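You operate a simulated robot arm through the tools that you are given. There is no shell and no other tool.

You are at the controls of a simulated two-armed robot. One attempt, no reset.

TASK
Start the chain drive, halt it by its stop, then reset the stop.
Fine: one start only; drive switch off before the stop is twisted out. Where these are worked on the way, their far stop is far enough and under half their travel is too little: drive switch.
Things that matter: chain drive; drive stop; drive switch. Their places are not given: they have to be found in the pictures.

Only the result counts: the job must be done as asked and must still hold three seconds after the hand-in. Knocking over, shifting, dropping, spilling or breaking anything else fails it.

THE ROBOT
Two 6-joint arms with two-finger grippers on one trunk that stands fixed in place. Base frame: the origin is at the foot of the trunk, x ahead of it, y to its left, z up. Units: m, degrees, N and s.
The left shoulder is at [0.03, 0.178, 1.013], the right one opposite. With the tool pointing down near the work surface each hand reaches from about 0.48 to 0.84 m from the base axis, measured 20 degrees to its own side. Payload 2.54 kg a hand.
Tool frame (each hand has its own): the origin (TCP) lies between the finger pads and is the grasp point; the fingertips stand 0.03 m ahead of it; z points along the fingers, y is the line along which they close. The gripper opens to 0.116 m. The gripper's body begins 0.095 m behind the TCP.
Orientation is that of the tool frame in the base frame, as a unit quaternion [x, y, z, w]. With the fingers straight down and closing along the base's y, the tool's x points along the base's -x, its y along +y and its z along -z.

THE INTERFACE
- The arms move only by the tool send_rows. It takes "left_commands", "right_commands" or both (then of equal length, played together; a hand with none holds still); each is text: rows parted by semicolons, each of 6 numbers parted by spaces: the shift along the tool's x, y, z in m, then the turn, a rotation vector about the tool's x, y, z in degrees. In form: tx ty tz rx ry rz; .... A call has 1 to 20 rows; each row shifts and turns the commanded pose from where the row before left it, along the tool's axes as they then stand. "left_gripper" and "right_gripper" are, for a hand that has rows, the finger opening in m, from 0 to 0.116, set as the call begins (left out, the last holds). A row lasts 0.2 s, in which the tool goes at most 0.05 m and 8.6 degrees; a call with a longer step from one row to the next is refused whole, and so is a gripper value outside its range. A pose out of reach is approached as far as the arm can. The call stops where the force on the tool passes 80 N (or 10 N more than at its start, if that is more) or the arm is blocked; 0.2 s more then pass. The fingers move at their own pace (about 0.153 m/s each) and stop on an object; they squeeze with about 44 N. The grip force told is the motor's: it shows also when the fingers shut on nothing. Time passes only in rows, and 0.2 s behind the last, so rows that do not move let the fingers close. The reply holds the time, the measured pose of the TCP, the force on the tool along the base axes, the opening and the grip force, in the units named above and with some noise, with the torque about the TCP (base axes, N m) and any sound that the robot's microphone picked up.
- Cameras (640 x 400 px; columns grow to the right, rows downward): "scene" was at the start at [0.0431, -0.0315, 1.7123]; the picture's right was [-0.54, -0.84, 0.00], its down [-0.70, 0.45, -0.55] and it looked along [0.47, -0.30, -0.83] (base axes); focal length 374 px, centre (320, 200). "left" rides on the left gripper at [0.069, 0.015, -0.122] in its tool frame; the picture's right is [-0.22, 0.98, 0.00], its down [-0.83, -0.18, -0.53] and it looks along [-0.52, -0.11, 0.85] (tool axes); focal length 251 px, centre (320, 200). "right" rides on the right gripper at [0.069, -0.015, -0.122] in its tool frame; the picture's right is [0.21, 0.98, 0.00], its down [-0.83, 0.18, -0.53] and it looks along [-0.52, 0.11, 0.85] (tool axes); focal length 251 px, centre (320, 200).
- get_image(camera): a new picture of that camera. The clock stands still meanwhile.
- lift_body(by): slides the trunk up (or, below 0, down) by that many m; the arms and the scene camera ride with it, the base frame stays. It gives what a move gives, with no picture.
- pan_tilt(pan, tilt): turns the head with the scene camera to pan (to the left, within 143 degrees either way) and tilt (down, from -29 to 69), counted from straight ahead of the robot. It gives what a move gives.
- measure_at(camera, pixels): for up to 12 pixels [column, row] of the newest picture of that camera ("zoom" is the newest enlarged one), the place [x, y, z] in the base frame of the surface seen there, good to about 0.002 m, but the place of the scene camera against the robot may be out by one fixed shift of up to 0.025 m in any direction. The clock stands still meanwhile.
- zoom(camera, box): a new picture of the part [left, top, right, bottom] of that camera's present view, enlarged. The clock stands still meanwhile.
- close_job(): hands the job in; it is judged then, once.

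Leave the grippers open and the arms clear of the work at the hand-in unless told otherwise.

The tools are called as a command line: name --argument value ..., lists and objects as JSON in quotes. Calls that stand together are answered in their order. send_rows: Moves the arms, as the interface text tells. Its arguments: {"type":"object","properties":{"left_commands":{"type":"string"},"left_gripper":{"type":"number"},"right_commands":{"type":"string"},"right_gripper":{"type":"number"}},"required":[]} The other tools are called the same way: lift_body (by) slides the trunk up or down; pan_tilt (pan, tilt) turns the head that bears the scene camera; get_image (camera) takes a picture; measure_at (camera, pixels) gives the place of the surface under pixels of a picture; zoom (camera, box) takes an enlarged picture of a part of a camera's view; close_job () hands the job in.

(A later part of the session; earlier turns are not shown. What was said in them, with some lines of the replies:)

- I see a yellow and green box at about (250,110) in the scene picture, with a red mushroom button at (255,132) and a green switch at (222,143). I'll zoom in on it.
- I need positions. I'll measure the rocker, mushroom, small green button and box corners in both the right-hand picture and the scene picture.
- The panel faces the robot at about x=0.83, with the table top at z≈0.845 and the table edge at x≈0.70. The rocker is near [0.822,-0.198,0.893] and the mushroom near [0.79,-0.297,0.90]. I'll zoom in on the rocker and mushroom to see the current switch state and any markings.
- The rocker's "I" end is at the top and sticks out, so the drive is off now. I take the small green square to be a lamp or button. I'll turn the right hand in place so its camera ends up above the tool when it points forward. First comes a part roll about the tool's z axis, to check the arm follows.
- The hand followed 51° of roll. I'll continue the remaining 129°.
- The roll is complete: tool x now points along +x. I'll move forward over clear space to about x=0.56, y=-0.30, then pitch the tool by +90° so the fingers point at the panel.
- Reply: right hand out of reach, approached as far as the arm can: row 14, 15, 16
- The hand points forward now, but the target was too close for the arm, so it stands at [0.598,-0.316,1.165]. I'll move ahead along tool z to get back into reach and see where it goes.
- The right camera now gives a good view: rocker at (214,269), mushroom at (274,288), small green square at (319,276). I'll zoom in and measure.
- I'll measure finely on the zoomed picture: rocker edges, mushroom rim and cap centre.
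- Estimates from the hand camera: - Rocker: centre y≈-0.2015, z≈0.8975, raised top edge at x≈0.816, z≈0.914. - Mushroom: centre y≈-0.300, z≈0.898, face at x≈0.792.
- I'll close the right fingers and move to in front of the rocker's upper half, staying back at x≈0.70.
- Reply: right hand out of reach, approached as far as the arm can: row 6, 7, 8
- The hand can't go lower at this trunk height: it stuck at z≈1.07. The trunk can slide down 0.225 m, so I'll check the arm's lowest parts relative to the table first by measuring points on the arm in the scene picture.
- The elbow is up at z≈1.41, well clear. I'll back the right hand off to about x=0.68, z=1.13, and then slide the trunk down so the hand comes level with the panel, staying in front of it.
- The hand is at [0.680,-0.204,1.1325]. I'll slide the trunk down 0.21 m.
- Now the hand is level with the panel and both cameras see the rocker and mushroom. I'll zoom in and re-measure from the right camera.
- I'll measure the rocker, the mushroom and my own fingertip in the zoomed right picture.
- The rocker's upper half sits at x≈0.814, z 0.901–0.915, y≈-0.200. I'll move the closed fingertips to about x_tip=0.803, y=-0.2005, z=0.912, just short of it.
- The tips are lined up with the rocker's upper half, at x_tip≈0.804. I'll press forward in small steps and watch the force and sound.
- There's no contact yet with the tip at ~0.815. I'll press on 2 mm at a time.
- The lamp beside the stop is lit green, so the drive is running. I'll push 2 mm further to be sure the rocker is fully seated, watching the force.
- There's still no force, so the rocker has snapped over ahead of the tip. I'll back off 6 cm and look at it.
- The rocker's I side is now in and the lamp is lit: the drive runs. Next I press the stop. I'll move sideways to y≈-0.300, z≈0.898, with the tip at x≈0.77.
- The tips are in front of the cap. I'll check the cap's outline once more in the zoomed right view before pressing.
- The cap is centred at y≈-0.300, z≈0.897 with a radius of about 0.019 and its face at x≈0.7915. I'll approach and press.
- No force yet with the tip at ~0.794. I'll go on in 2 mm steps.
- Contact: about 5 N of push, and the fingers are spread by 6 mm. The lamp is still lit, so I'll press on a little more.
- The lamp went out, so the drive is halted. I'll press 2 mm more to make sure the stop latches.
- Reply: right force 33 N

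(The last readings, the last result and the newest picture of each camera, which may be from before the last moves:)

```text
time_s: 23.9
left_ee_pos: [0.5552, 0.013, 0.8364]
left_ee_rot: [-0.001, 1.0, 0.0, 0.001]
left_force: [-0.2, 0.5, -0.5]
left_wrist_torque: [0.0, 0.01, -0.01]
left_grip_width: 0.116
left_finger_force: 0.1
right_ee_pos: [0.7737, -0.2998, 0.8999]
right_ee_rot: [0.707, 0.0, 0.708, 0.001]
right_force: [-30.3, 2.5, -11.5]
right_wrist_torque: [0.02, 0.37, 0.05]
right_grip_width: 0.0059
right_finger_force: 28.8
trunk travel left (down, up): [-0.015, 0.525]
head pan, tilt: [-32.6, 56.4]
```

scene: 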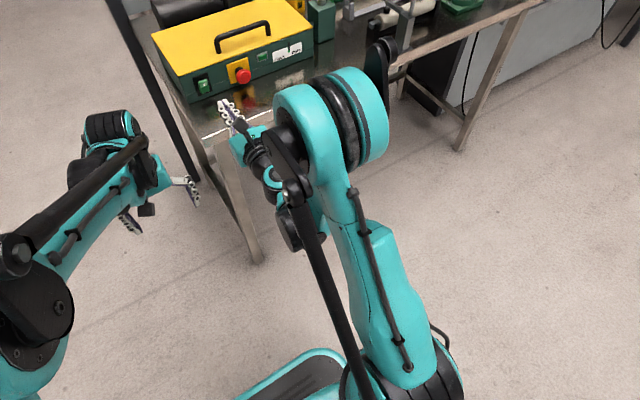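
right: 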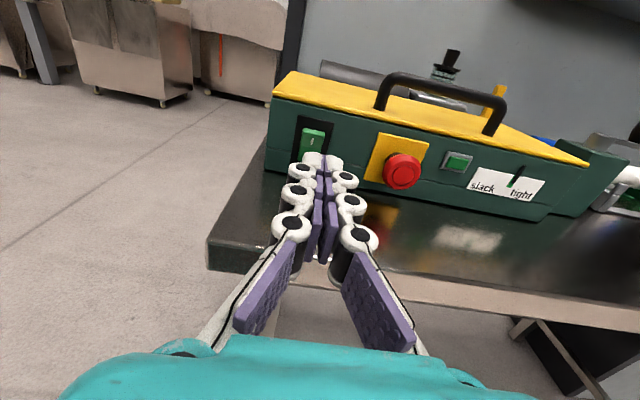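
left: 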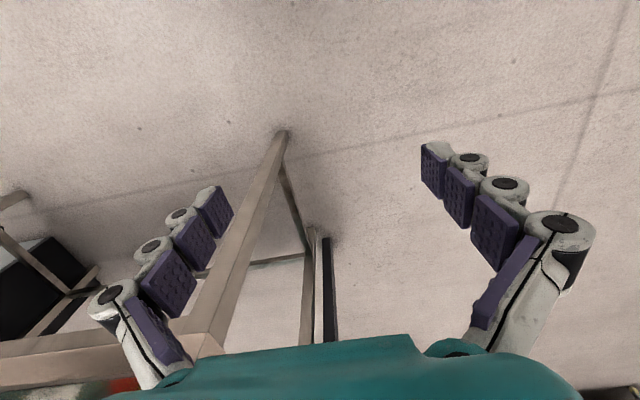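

The push rose to 30 N, so the button is at its end of travel. I'll back off 6 cm and look.

send_rows --right_commands "0 0 -0.004 0 0 0;0 0 -0.02 0 0 0;0 0 -0.02 0 0 0;0 0 -0.02 0 0 0;0 0 0 0 0 0"

get_image --camera "right"

zoom --camera "right" --box '[200, 80, 440, 225]'

zoom --camera "scene" --box '[160, 40, 320, 140]'

```text
time_s: 25.1
left_ee_pos: [0.5569, 0.0126, 0.8351]
left_ee_rot: [0.0, 1.0, 0.0, -0.001]
left_force: [-0.5, 0.3, -0.6]
left_wrist_torque: [0.0, 0.01, -0.02]
left_grip_width: 0.116
left_finger_force: 0.1
right_ee_pos: [0.7125, -0.2979, 0.8989]
right_ee_rot: [0.707, -0.001, 0.707, 0.001]
right_force: [0.0, -0.1, -0.2]
right_wrist_torque: [0.01, 0.0, 0.04]
right_grip_width: 0.0
right_finger_force: 29.4
trunk travel left (down, up): [-0.015, 0.525]
head pan, tilt: [-32.6, 56.4]
```

```text
taken
```

right: 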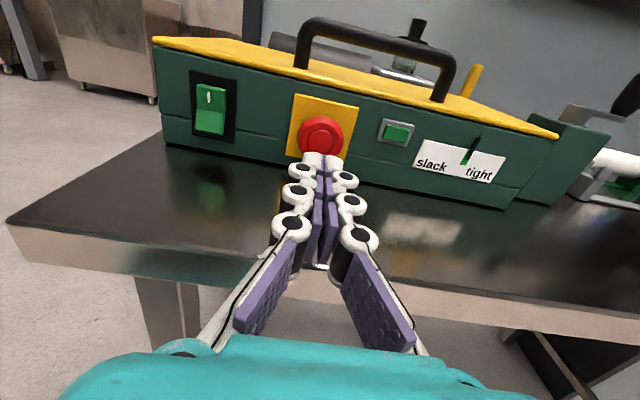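

```text
2.67 times, centred on (320, 152) of right
```

zoom: 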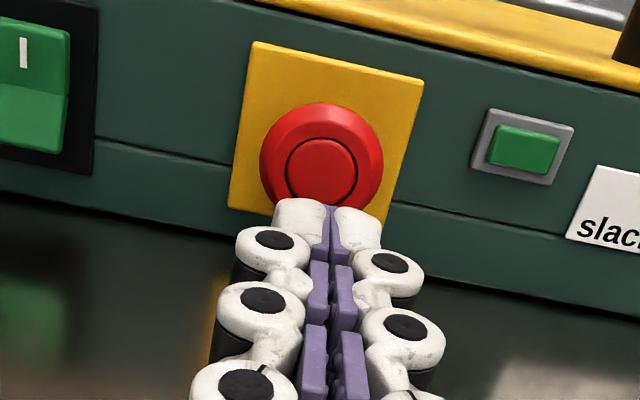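

```text
4.00 times, centred on (240, 90) of scene
```

zoom: 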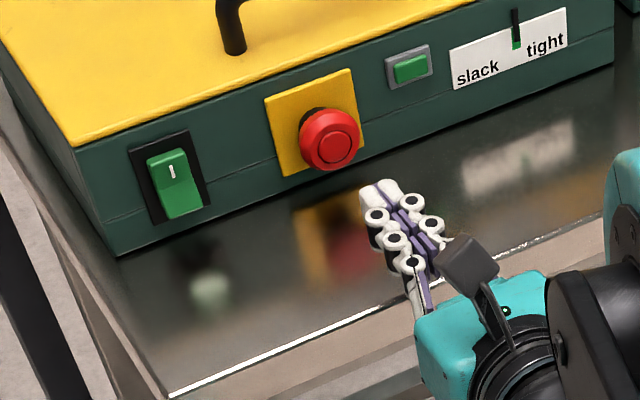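

The stop is latched in and the lamp is off. Next, the drive switch off: press the rocker's lower half. I'll measure the rocker and the pressed cap.

measure_at --camera "right" --pixels '[[210, 92], [210, 108], [211, 120], [211, 130], [198, 125], [222, 128], [320, 145], [303, 135], [340, 137], [321, 118], [150, 180], [330, 100]]'

```text
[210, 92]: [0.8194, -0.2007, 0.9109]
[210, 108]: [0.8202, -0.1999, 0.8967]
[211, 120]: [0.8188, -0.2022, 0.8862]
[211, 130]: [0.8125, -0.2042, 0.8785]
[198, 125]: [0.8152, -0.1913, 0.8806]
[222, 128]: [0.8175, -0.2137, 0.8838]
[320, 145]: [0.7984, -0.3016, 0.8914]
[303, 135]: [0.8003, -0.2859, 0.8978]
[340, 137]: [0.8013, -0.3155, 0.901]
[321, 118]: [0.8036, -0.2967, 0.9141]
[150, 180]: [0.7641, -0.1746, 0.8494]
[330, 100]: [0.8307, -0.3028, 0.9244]
```

The rocker's lower end stands out at x≈0.8125, z≈0.8785. I'll move sideways to y≈-0.2005, z≈0.882 and advance to the tip at x≈0.802.

send_rows --right_commands "-0.0057 -0.0325 0 0 0 0;-0.0057 -0.0325 0 0 0 0;-0.0056 -0.0325 0 0 0 0;0 0 0.02 0 0 0;0 0 0.02 0 0 0;0 0 0.02 0 0 0;0 0 0 0 0 0"

zoom --camera "right" --box '[240, 60, 440, 185]'

zoom --camera "scene" --box '[160, 40, 320, 140]'

```text
time_s: 26.6
left_ee_pos: [0.5575, 0.0127, 0.8355]
left_ee_rot: [0.0, 1.0, 0.0, 0.0]
left_force: [0.1, -1.4, 0.2]
left_wrist_torque: [0.0, -0.01, 0.0]
left_grip_width: 0.1159
left_finger_force: 0.1
right_ee_pos: [0.7746, -0.2009, 0.8839]
right_ee_rot: [0.707, -0.001, 0.707, 0.001]
right_force: [-0.6, 0.8, -0.1]
right_wrist_torque: [-0.01, 0.01, -0.02]
right_grip_width: 0.0002
right_finger_force: 28.8
right hand out of reach, approached as far as the arm can: row 3
trunk travel left (down, up): [-0.015, 0.525]
head pan, tilt: [-32.6, 56.4]
```

```text
3.20 times, centred on (340, 122) of right
```

zoom: 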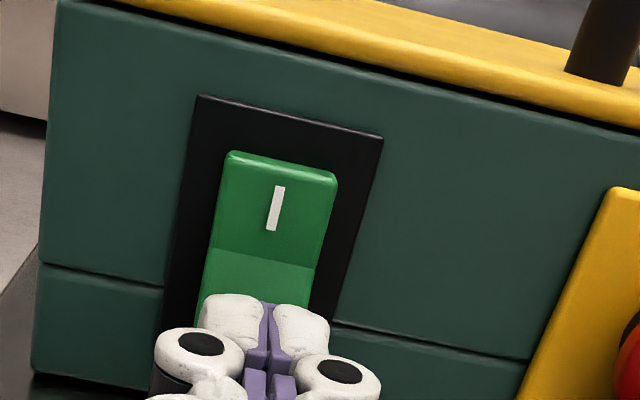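

```text
4.00 times, centred on (240, 90) of scene
```

zoom: 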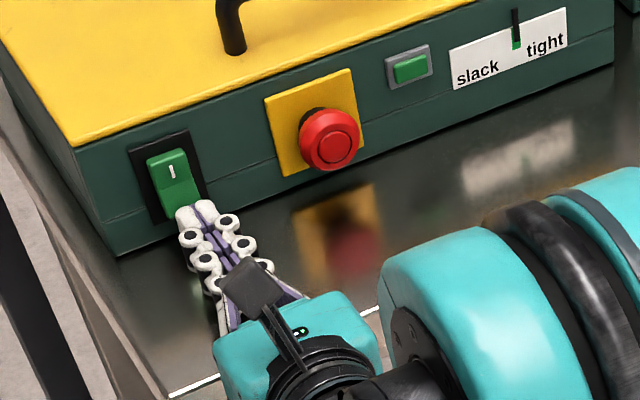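

The hand is lined up with the rocker's lower half. I'll lower it 3 mm and press in small steps.

send_rows --right_commands "-0.003 0 0.002 0 0 0;0 0 0.003 0 0 0;0 0 0.003 0 0 0;0 0 0.002 0 0 0;0 0 0.002 0 0 0;0 0 0 0 0 0"

```text
time_s: 28.1
left_ee_pos: [0.5568, 0.0128, 0.8353]
left_ee_rot: [0.001, 1.0, 0.0, 0.001]
left_force: [0.5, -0.7, -0.3]
left_wrist_torque: [0.03, 0.01, -0.02]
left_grip_width: 0.116
left_finger_force: 0.1
right_ee_pos: [0.7845, -0.2015, 0.8804]
right_ee_rot: [0.707, 0.0, 0.707, 0.0]
right_force: [-0.4, -1.0, -0.1]
right_wrist_torque: [0.02, -0.03, -0.01]
right_grip_width: 0.0002
right_finger_force: 27.9
trunk travel left (down, up): [-0.015, 0.525]
head pan, tilt: [-32.6, 56.4]
```

The tip is at ~0.8145. I'll continue in 2 mm steps.

send_rows --right_commands "0 0 0.002 0 0 0;0 0 0.002 0 0 0;0 0 0.002 0 0 0;0 0 0 0 0 0"

zoom --camera "right" --box '[240, 60, 440, 185]'

```text
time_s: 29.1
left_ee_pos: [0.5579, 0.0131, 0.8354]
left_ee_rot: [0.0, 1.0, 0.0, 0.0]
left_force: [-0.1, 0.4, 0.5]
left_wrist_torque: [0.03, -0.01, -0.01]
left_grip_width: 0.1161
left_finger_force: 0.0
right_ee_pos: [0.7919, -0.202, 0.8825]
right_ee_rot: [0.707, 0.0, 0.707, 0.0]
right_force: [0.8, -0.7, 0.3]
right_wrist_torque: [0.04, -0.02, 0.0]
right_grip_width: 0.0
right_finger_force: 28.3
trunk travel left (down, up): [-0.015, 0.525]
head pan, tilt: [-32.6, 56.4]
```

```text
3.20 times, centred on (340, 122) of right
```

zoom: 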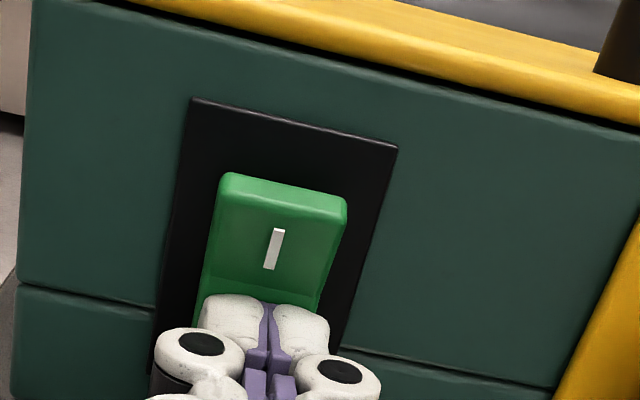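

The rocker's top edge now stands out again, so it has toggled off. I'll back off and inspect.

send_rows --right_commands "0 0 -0.02 0 0 0;0.005 0 -0.03 0 0 0;0.007 0 -0.03 0 0 0;0.008 0 -0.02 0 0 0;0 0 0 0 0 0"

get_image --camera "right"

zoom --camera "right" --box '[260, 80, 460, 205]'

zoom --camera "scene" --box '[160, 40, 320, 140]'

```text
time_s: 30.2
left_ee_pos: [0.5557, 0.0138, 0.8346]
left_ee_rot: [0.0, 1.0, 0.001, 0.0]
left_force: [-0.3, -0.3, -0.3]
left_wrist_torque: [0.03, 0.02, 0.0]
left_grip_width: 0.1159
left_finger_force: 0.0
right_ee_pos: [0.6979, -0.2024, 0.903]
right_ee_rot: [0.707, 0.0, 0.707, 0.0]
right_force: [0.2, 0.2, -1.2]
right_wrist_torque: [-0.03, 0.01, -0.04]
right_grip_width: 0.0
right_finger_force: 28.2
right hand out of reach, approached as far as the arm can: row 4
trunk travel left (down, up): [-0.015, 0.525]
head pan, tilt: [-32.6, 56.4]
```

```text
taken
```

right: 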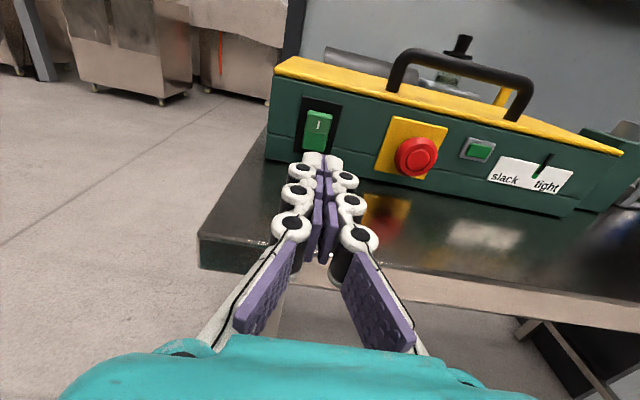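

```text
3.20 times, centred on (360, 142) of right
```

zoom: 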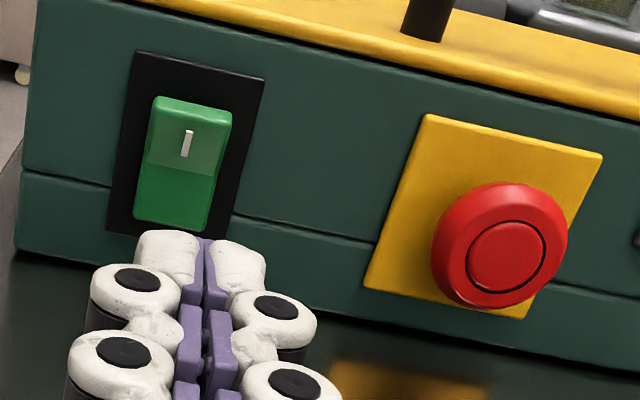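

```text
4.00 times, centred on (240, 90) of scene
```

zoom: 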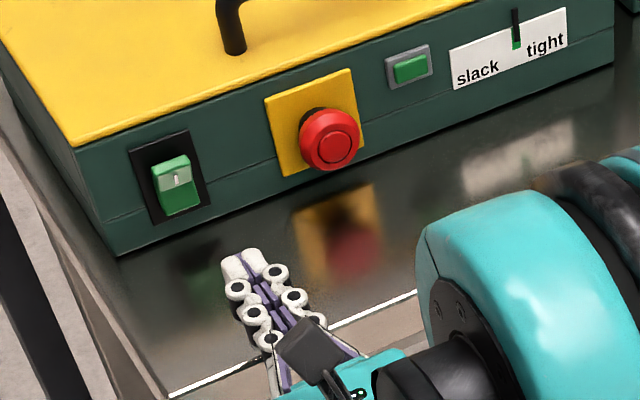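

The rocker is off (top out, matching the first picture), the lamp is dark and the stop is still in. Next I open the fingers to 0.07 m and move in front of the stop at y≈-0.30, keeping the tips at x≈0.75.

send_rows --right_commands "0 0 0.025 0 0 0;-0.0018 0.0325 0 0 0 0;-0.0018 0.0325 0 0 0 0;-0.0018 0.0326 0 0 0 0;0 0 0 0 0 0" --right_gripper 0.07

get_image --camera "right"

zoom --camera "right" --box '[240, 70, 400, 170]'

```text
time_s: 31.4
left_ee_pos: [0.5557, 0.0141, 0.8348]
left_ee_rot: [0.0, 1.0, 0.0, 0.001]
left_force: [0.2, -0.1, -0.3]
left_wrist_torque: [0.03, -0.01, 0.01]
left_grip_width: 0.1157
left_finger_force: 0.2
right_ee_pos: [0.7195, -0.3013, 0.897]
right_ee_rot: [0.707, 0.0, 0.707, 0.0]
right_force: [0.1, -0.5, 0.5]
right_wrist_torque: [0.03, 0.0, -0.01]
right_grip_width: 0.0699
right_finger_force: 0.1
trunk travel left (down, up): [-0.015, 0.525]
head pan, tilt: [-32.6, 56.4]
```

```text
taken
```

right: 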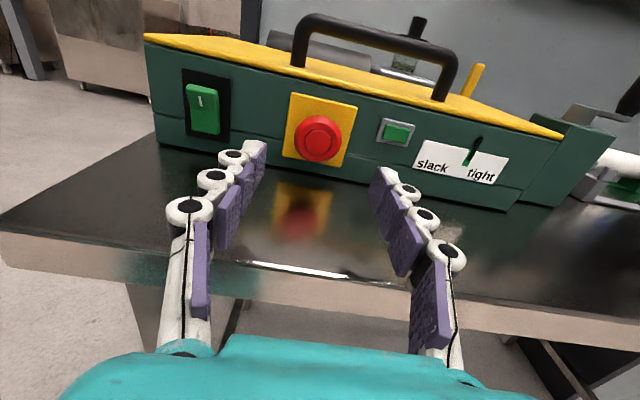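

```text
4.00 times, centred on (320, 120) of right
```

zoom: 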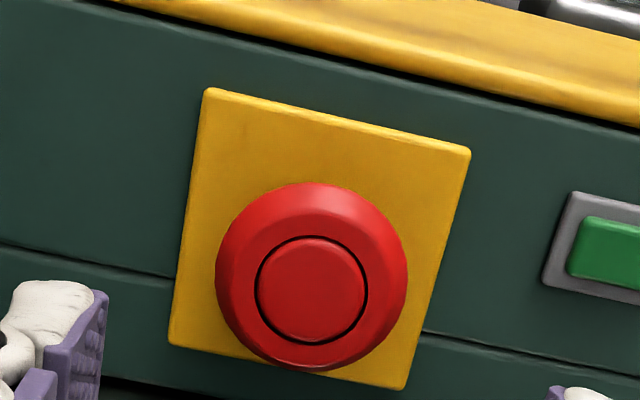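

The cap is clear in the zoom (centre of its face at about (312,290)). I'll measure its rim and the plate corners.

measure_at --camera "zoom" --pixels '[[312, 290], [258, 282], [366, 295], [318, 240], [305, 340], [220, 265], [403, 285], [318, 187], [295, 366], [210, 95], [465, 155], [400, 385]]'

```text
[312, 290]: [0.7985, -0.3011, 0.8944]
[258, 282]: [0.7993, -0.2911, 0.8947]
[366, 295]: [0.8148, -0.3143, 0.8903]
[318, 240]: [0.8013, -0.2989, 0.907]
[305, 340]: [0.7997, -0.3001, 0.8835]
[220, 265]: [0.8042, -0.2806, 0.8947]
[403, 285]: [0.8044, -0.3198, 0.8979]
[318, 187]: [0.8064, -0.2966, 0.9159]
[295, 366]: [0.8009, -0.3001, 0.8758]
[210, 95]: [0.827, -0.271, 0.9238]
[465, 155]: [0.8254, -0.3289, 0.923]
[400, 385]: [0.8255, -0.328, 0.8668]
```

The cap is centred at y≈-0.3002, z≈0.8955 with a radius of about 0.020. It spans from x≈0.7985 to beyond 0.806, and the plate is at 0.826. I'll fine-centre, narrow the fingers to 0.06, roll -35° to start, and look.

send_rows --right_commands "-0.0012 -0.0008 0.002 0 0 0;0 0 0 0 0 -7;0 0 0 0 0 -7;0 0 0 0 0 -7;0 0 0 0 0 -7;0 0 0 0 0 -7;0 0 0 0 0 0" --right_gripper 0.06

get_image --camera "right"

get_image --camera "scene"

```text
time_s: 33.0
left_ee_pos: [0.5575, 0.0118, 0.8347]
left_ee_rot: [-0.001, 1.0, -0.001, 0.0]
left_force: [-0.2, -0.5, 0.0]
left_wrist_torque: [-0.01, 0.01, 0.02]
left_grip_width: 0.1159
left_finger_force: 0.0
right_ee_pos: [0.7225, -0.298, 0.8965]
right_ee_rot: [0.674, 0.213, 0.674, 0.213]
right_force: [0.5, 0.1, -0.5]
right_wrist_torque: [0.0, 0.03, 0.01]
right_grip_width: 0.06
right_finger_force: 0.0
trunk travel left (down, up): [-0.015, 0.525]
head pan, tilt: [-32.6, 56.4]
```

```text
taken
```

right: 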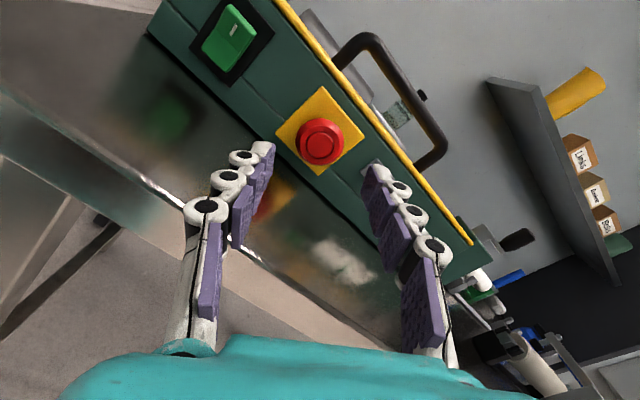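

```text
taken
```

scene: 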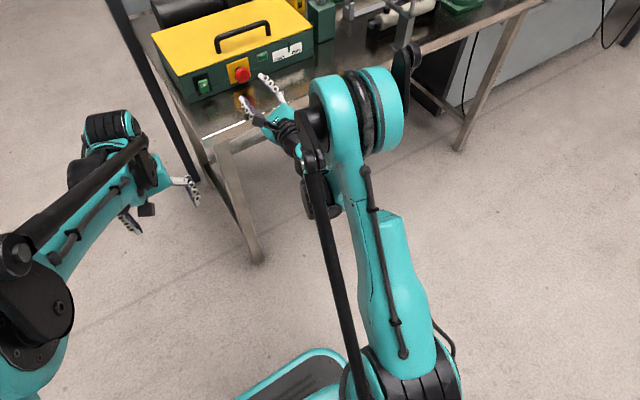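

The hand rolled counter-clockwise, with the cap (320,142) between the fingers. I'll advance so the tips straddle the cap, with the TCP to x≈0.783.

send_rows --right_commands "0 0 0.02 0 0 0;0 0 0.02 0 0 0;0 0 0.012 0 0 0;0 0 0.008 0 0 0;0 0 0 0 0 0"

get_image --camera "right"

zoom --camera "right" --box '[220, 80, 420, 205]'

zoom --camera "scene" --box '[160, 40, 320, 140]'

```text
time_s: 34.2
left_ee_pos: [0.5568, 0.0143, 0.8344]
left_ee_rot: [0.001, 1.0, -0.001, 0.0]
left_force: [0.3, 0.3, 0.1]
left_wrist_torque: [0.01, 0.0, 0.01]
left_grip_width: 0.1162
left_finger_force: 0.0
right_ee_pos: [0.7802, -0.2979, 0.8962]
right_ee_rot: [0.675, 0.212, 0.674, 0.213]
right_force: [0.6, -0.7, -0.5]
right_wrist_torque: [0.0, 0.03, -0.02]
right_grip_width: 0.0599
right_finger_force: 0.0
trunk travel left (down, up): [-0.015, 0.525]
head pan, tilt: [-32.6, 56.4]
```

```text
taken
```

right: 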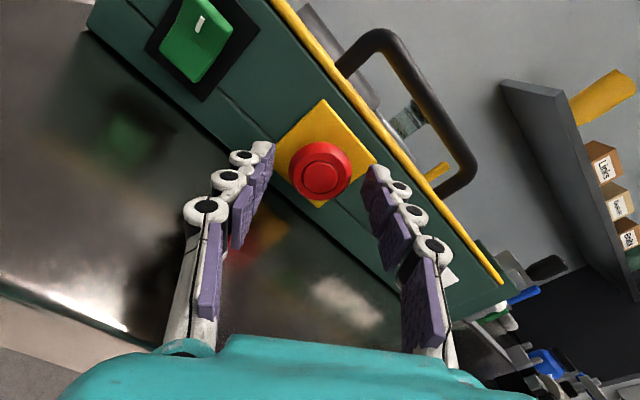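

```text
3.20 times, centred on (320, 142) of right
```

zoom: 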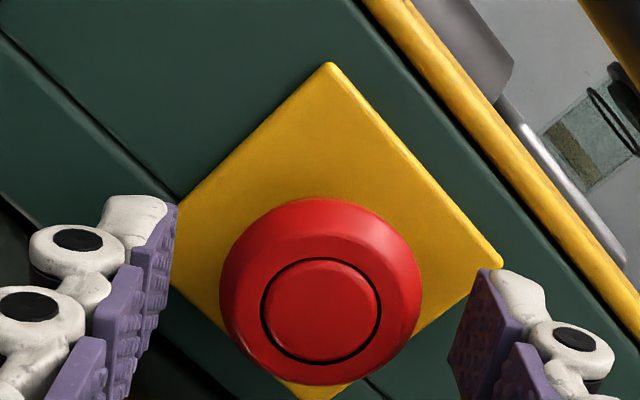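

```text
4.00 times, centred on (240, 90) of scene
```

zoom: 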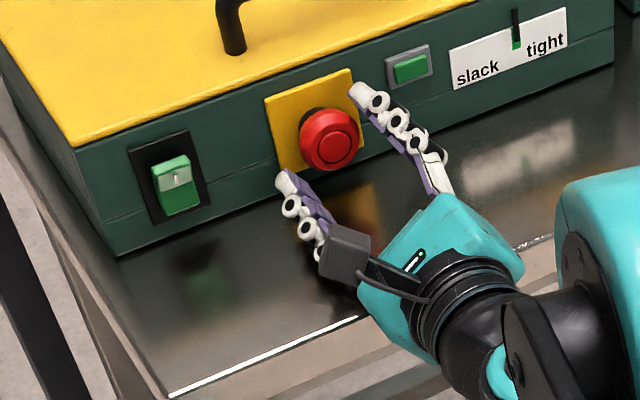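

The cap sits centrally between the pads. I'll go 3 mm further in and close the fingers on it.

send_rows --right_commands "0 0 0.003 0 0 0;0 0 0 0 0 0"

send_rows --right_commands "0 0 0 0 0 0;0 0 0 0 0 0;0 0 0 0 0 0" --right_gripper 0.03

zoom --camera "right" --box '[220, 80, 420, 205]'

```text
time_s: 34.9
left_ee_pos: [0.5568, 0.013, 0.835]
left_ee_rot: [0.0, 1.0, 0.0, 0.0]
left_force: [-0.3, 0.0, 0.3]
left_wrist_torque: [0.0, -0.03, 0.01]
left_grip_width: 0.116
left_finger_force: 0.0
right_ee_pos: [0.7831, -0.2989, 0.8969]
right_ee_rot: [0.674, 0.213, 0.675, 0.212]
right_force: [0.3, -0.4, -0.6]
right_wrist_torque: [-0.02, 0.02, -0.01]
right_grip_width: 0.0599
right_finger_force: 0.1
trunk travel left (down, up): [-0.015, 0.525]
head pan, tilt: [-32.6, 56.4]
```

```text
time_s: 35.6
left_ee_pos: [0.5574, 0.0125, 0.8349]
left_ee_rot: [0.0, 1.0, 0.0, 0.0]
left_force: [0.6, -0.9, 0.6]
left_wrist_torque: [-0.04, 0.02, 0.03]
left_grip_width: 0.1159
left_finger_force: 0.1
right_ee_pos: [0.7826, -0.2993, 0.8965]
right_ee_rot: [0.675, 0.213, 0.674, 0.212]
right_force: [-3.4, 1.1, -3.4]
right_wrist_torque: [0.02, 0.09, 0.01]
right_grip_width: 0.0408
right_finger_force: 44.9
trunk travel left (down, up): [-0.015, 0.525]
head pan, tilt: [-32.6, 56.4]
```

```text
3.20 times, centred on (320, 142) of right
```

zoom: 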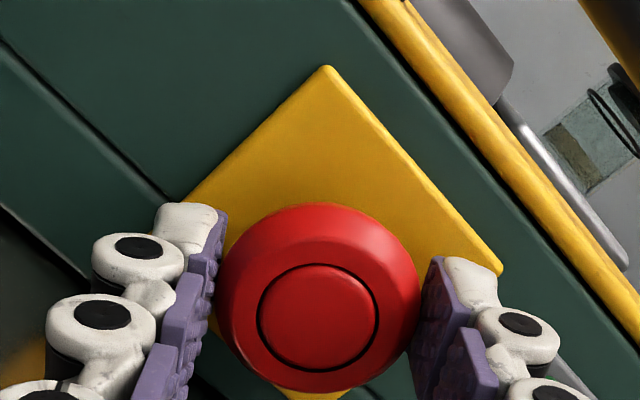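

The cap is gripped (0.0408 m, 45 N). I'll twist clockwise (+ about tool z) 30° first and watch the torque and cap.

send_rows --right_commands "0 0 0 0 0 5;0 0 0 0 0 5;0 0 0 0 0 5;0 0 0 0 0 5;0 0 0 0 0 5;0 0 0 0 0 5"

zoom --camera "right" --box '[220, 80, 420, 205]'

```text
time_s: 37.0
left_ee_pos: [0.5574, 0.0125, 0.8349]
left_ee_rot: [0.001, 1.0, 0.001, 0.0]
left_force: [-0.3, -0.1, 0.6]
left_wrist_torque: [0.02, -0.01, -0.01]
left_grip_width: 0.116
left_finger_force: 0.0
right_ee_pos: [0.7838, -0.3003, 0.8965]
right_ee_rot: [0.706, 0.03, 0.706, 0.03]
right_force: [-13.5, -6.7, -9.1]
right_wrist_torque: [0.01, 0.73, -0.36]
right_grip_width: 0.0406
right_finger_force: 45.3
trunk travel left (down, up): [-0.015, 0.525]
head pan, tilt: [-32.6, 56.4]
```

```text
3.20 times, centred on (320, 142) of right
```

zoom: 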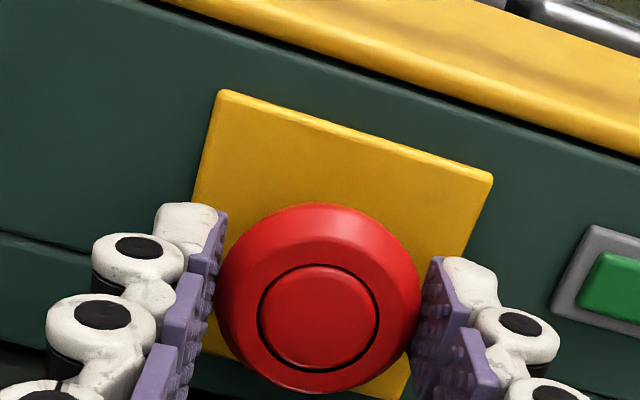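

The cap now pushes outward on the fingers (-13.5 N along x), so it may have unlatched. I'll twist on another 30° to be sure, still holding.

send_rows --right_commands "0 0 0 0 0 5;0 0 0 0 0 5;0 0 0 0 0 5;0 0 0 0 0 5;0 0 0 0 0 5;0 0 0 0 0 5"

zoom --camera "right" --box '[220, 80, 420, 205]'

```text
time_s: 38.5
left_ee_pos: [0.5562, 0.0124, 0.8343]
left_ee_rot: [0.0, 1.0, 0.001, 0.001]
left_force: [-0.1, 0.1, -1.1]
left_wrist_torque: [0.02, 0.01, 0.0]
left_grip_width: 0.1163
left_finger_force: 0.0
right_ee_pos: [0.7844, -0.3012, 0.8969]
right_ee_rot: [0.69, -0.154, 0.69, -0.155]
right_force: [-7.4, -17.7, -0.6]
right_wrist_torque: [-0.06, -0.15, -0.74]
right_grip_width: 0.0383
right_finger_force: 44.7
trunk travel left (down, up): [-0.015, 0.525]
head pan, tilt: [-32.6, 56.4]
```

```text
3.20 times, centred on (320, 142) of right
```

zoom: 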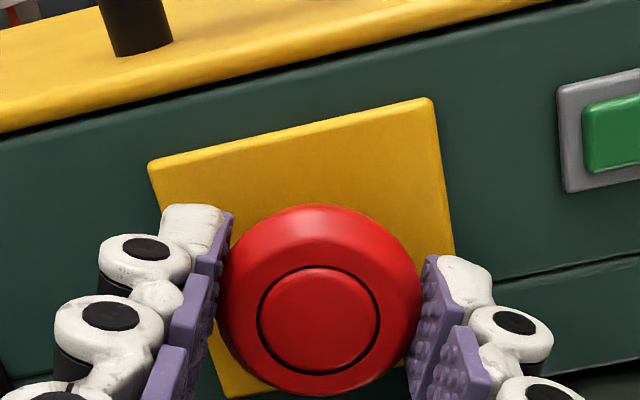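

The grip width fell to 0.0383 while I twisted 60° in total. I'll open the fingers gently to 0.06 and see where the cap stands.

send_rows --right_commands "0 0 0 0 0 0;0 0 0 0 0 0;0 0 0 0 0 0" --right_gripper 0.06

get_image --camera "right"

zoom --camera "right" --box '[220, 80, 420, 205]'

zoom --camera "scene" --box '[160, 40, 320, 140]'

```text
time_s: 39.2
left_ee_pos: [0.5564, 0.0124, 0.8337]
left_ee_rot: [0.001, 1.0, 0.001, 0.0]
left_force: [-0.3, -0.6, -0.6]
left_wrist_torque: [0.04, 0.03, -0.01]
left_grip_width: 0.1161
left_finger_force: 0.1
right_ee_pos: [0.7869, -0.2982, 0.8972]
right_ee_rot: [0.69, -0.153, 0.69, -0.154]
right_force: [0.6, 0.2, -0.1]
right_wrist_torque: [-0.01, -0.01, 0.06]
right_grip_width: 0.0599
right_finger_force: 0.0
trunk travel left (down, up): [-0.015, 0.525]
head pan, tilt: [-32.6, 56.4]
```

```text
taken
```

right: 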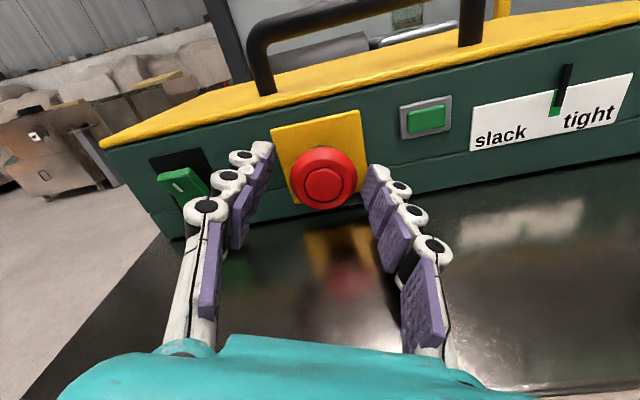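

```text
3.20 times, centred on (320, 142) of right
```

zoom: 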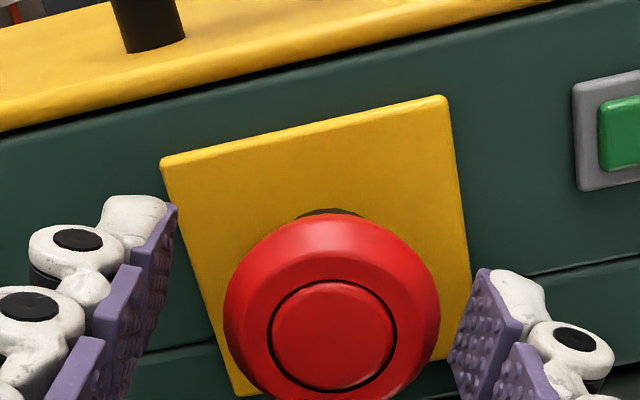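

```text
4.00 times, centred on (240, 90) of scene
```

zoom: 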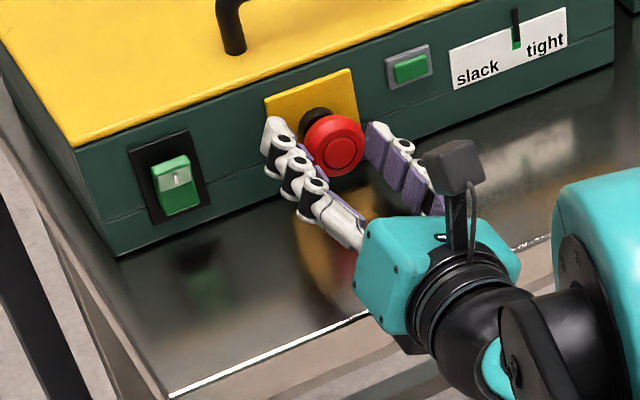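

The black neck shows again above the cap, so it has popped out. I'll confirm by measuring the cap face.

measure_at --camera "zoom" --pixels '[[110, 80], [232, 90]]'

measure_at --camera "right" --pixels '[[324, 186], [318, 180], [330, 195], [324, 155], [350, 125]]'

```text
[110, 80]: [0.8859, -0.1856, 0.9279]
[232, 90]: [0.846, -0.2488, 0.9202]
```

```text
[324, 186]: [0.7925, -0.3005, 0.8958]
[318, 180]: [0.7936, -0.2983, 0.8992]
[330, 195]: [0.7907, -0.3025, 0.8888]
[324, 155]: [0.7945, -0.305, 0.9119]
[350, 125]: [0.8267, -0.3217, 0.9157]
```

The cap face is back at x≈0.792 (0.7985 when pressed), so the stop is reset. I'll withdraw straight back 6.5 cm, roll level again, then rise and retreat with the fingers open.

send_rows --right_commands "0 0 -0.015 0 0 0;0 0 -0.025 0 0 0;0 0 -0.025 0 0 0;0 0 0 0 0 -8.3;0 0 0 0 0 -8.3;0 0 0 0 0 -8.4;0.03 0 -0.005 0 0 0;0.03 0 -0.005 0 0 0;0.03 0 -0.01 0 0 0;0.03 0 -0.01 0 0 0;0 0 0 0 0 0"

get_image --camera "right"

zoom --camera "scene" --box '[160, 20, 340, 140]'

```text
time_s: 41.6
left_ee_pos: [0.5578, 0.0126, 0.8346]
left_ee_rot: [0.0, 1.0, 0.0, 0.0]
left_force: [0.1, 0.3, 0.2]
left_wrist_torque: [0.04, -0.04, 0.02]
left_grip_width: 0.116
left_finger_force: 0.0
right_ee_pos: [0.6896, -0.298, 1.0163]
right_ee_rot: [0.707, -0.001, 0.707, 0.001]
right_force: [0.3, -0.2, 0.2]
right_wrist_torque: [0.01, -0.03, 0.01]
right_grip_width: 0.0601
right_finger_force: 0.0
trunk travel left (down, up): [-0.015, 0.525]
head pan, tilt: [-32.6, 56.4]
```

```text
taken
```

right: 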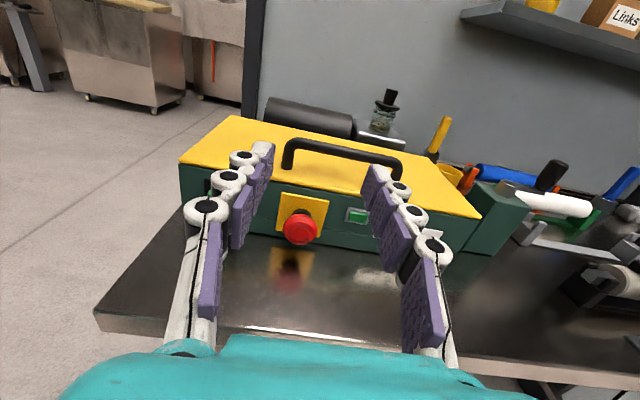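

```text
3.33 times, centred on (250, 80) of scene
```

zoom: 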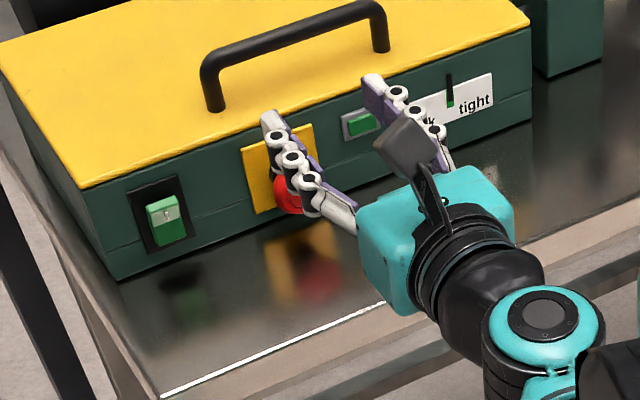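

The hand is above and in front of the panel. I'll move back 8 cm and open fully, then take a final look at the panel.

send_rows --right_commands "0.02 0 -0.025 0 0 0;0.02 0 -0.025 0 0 0;0.02 0 -0.025 0 0 0;0.02 0 0 0 0 0;0 0 0 0 0 0" --right_gripper 0.116

get_image --camera "right"

zoom --camera "right" --box '[170, 180, 430, 340]'

get_image --camera "scene"

```text
time_s: 42.9
left_ee_pos: [0.5571, 0.0132, 0.835]
left_ee_rot: [0.0, 1.0, 0.0, -0.001]
left_force: [0.5, 0.3, -0.1]
left_wrist_torque: [0.0, 0.01, -0.03]
left_grip_width: 0.1159
left_finger_force: 0.0
right_ee_pos: [0.6136, -0.297, 1.0961]
right_ee_rot: [0.707, 0.0, 0.708, 0.0]
right_force: [-0.3, 0.5, 0.0]
right_wrist_torque: [0.01, 0.02, -0.01]
right_grip_width: 0.1159
right_finger_force: 0.0
trunk travel left (down, up): [-0.015, 0.525]
head pan, tilt: [-32.6, 56.4]
```

```text
taken
```

right: 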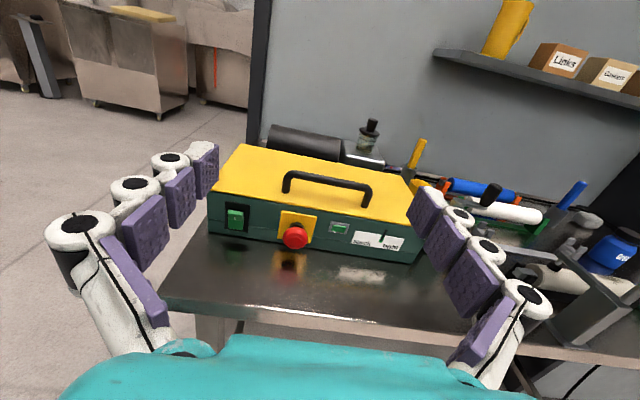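

```text
2.46 times, centred on (300, 260) of right
```

zoom: 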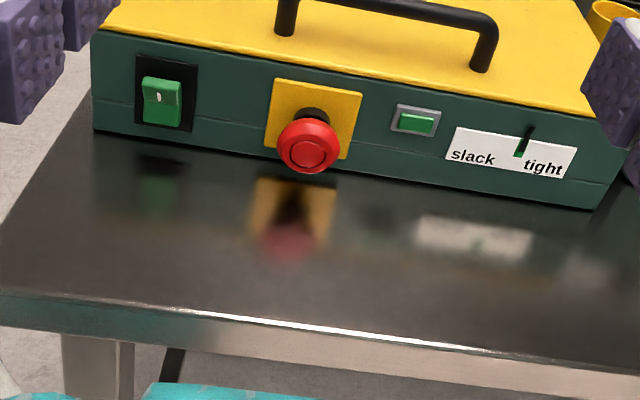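

```text
taken
```

scene: 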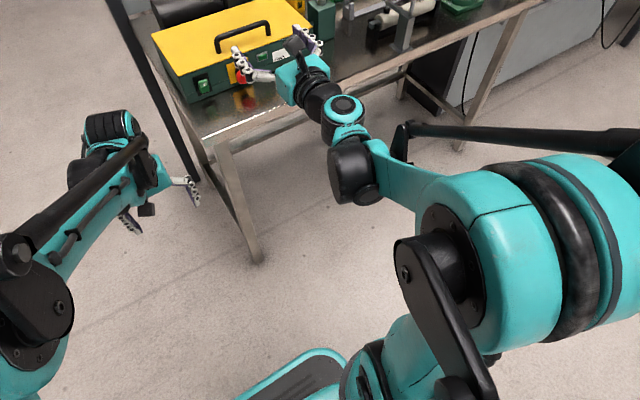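

The last views show the rocker off, the stop out and reset, and the lamp dark. Nothing else has moved, and both grippers are open and clear of the work. I'm handing the job in.

close_job

```text
The job is handed in.
```

The chain drive was started once and halted by its stop. I then turned the drive switch off and twisted the stop back out. The job is handed in; no verdict came back with it.

- **Start:** I pressed the "I" end of the drive switch once, and the green lamp beside the stop lit.
- **Halt:** I pushed the red stop in until it reached its end of travel; the lamp went out and the cap stayed in.
- **Switch off:** I pressed the lower end of the drive switch before touching the stop again; it looks the same as it did at the start.
- **Reset:** I twisted the stop about 60° clockwise and released it. Its cap measured x≈0.792, about where it stood at the start, against 0.7985 when pressed in.

In the last pictures the lamp was dark and nothing else appeared to have moved. Both hands were open and clear of the work. The trunk was left 0.21 m lower than it started.
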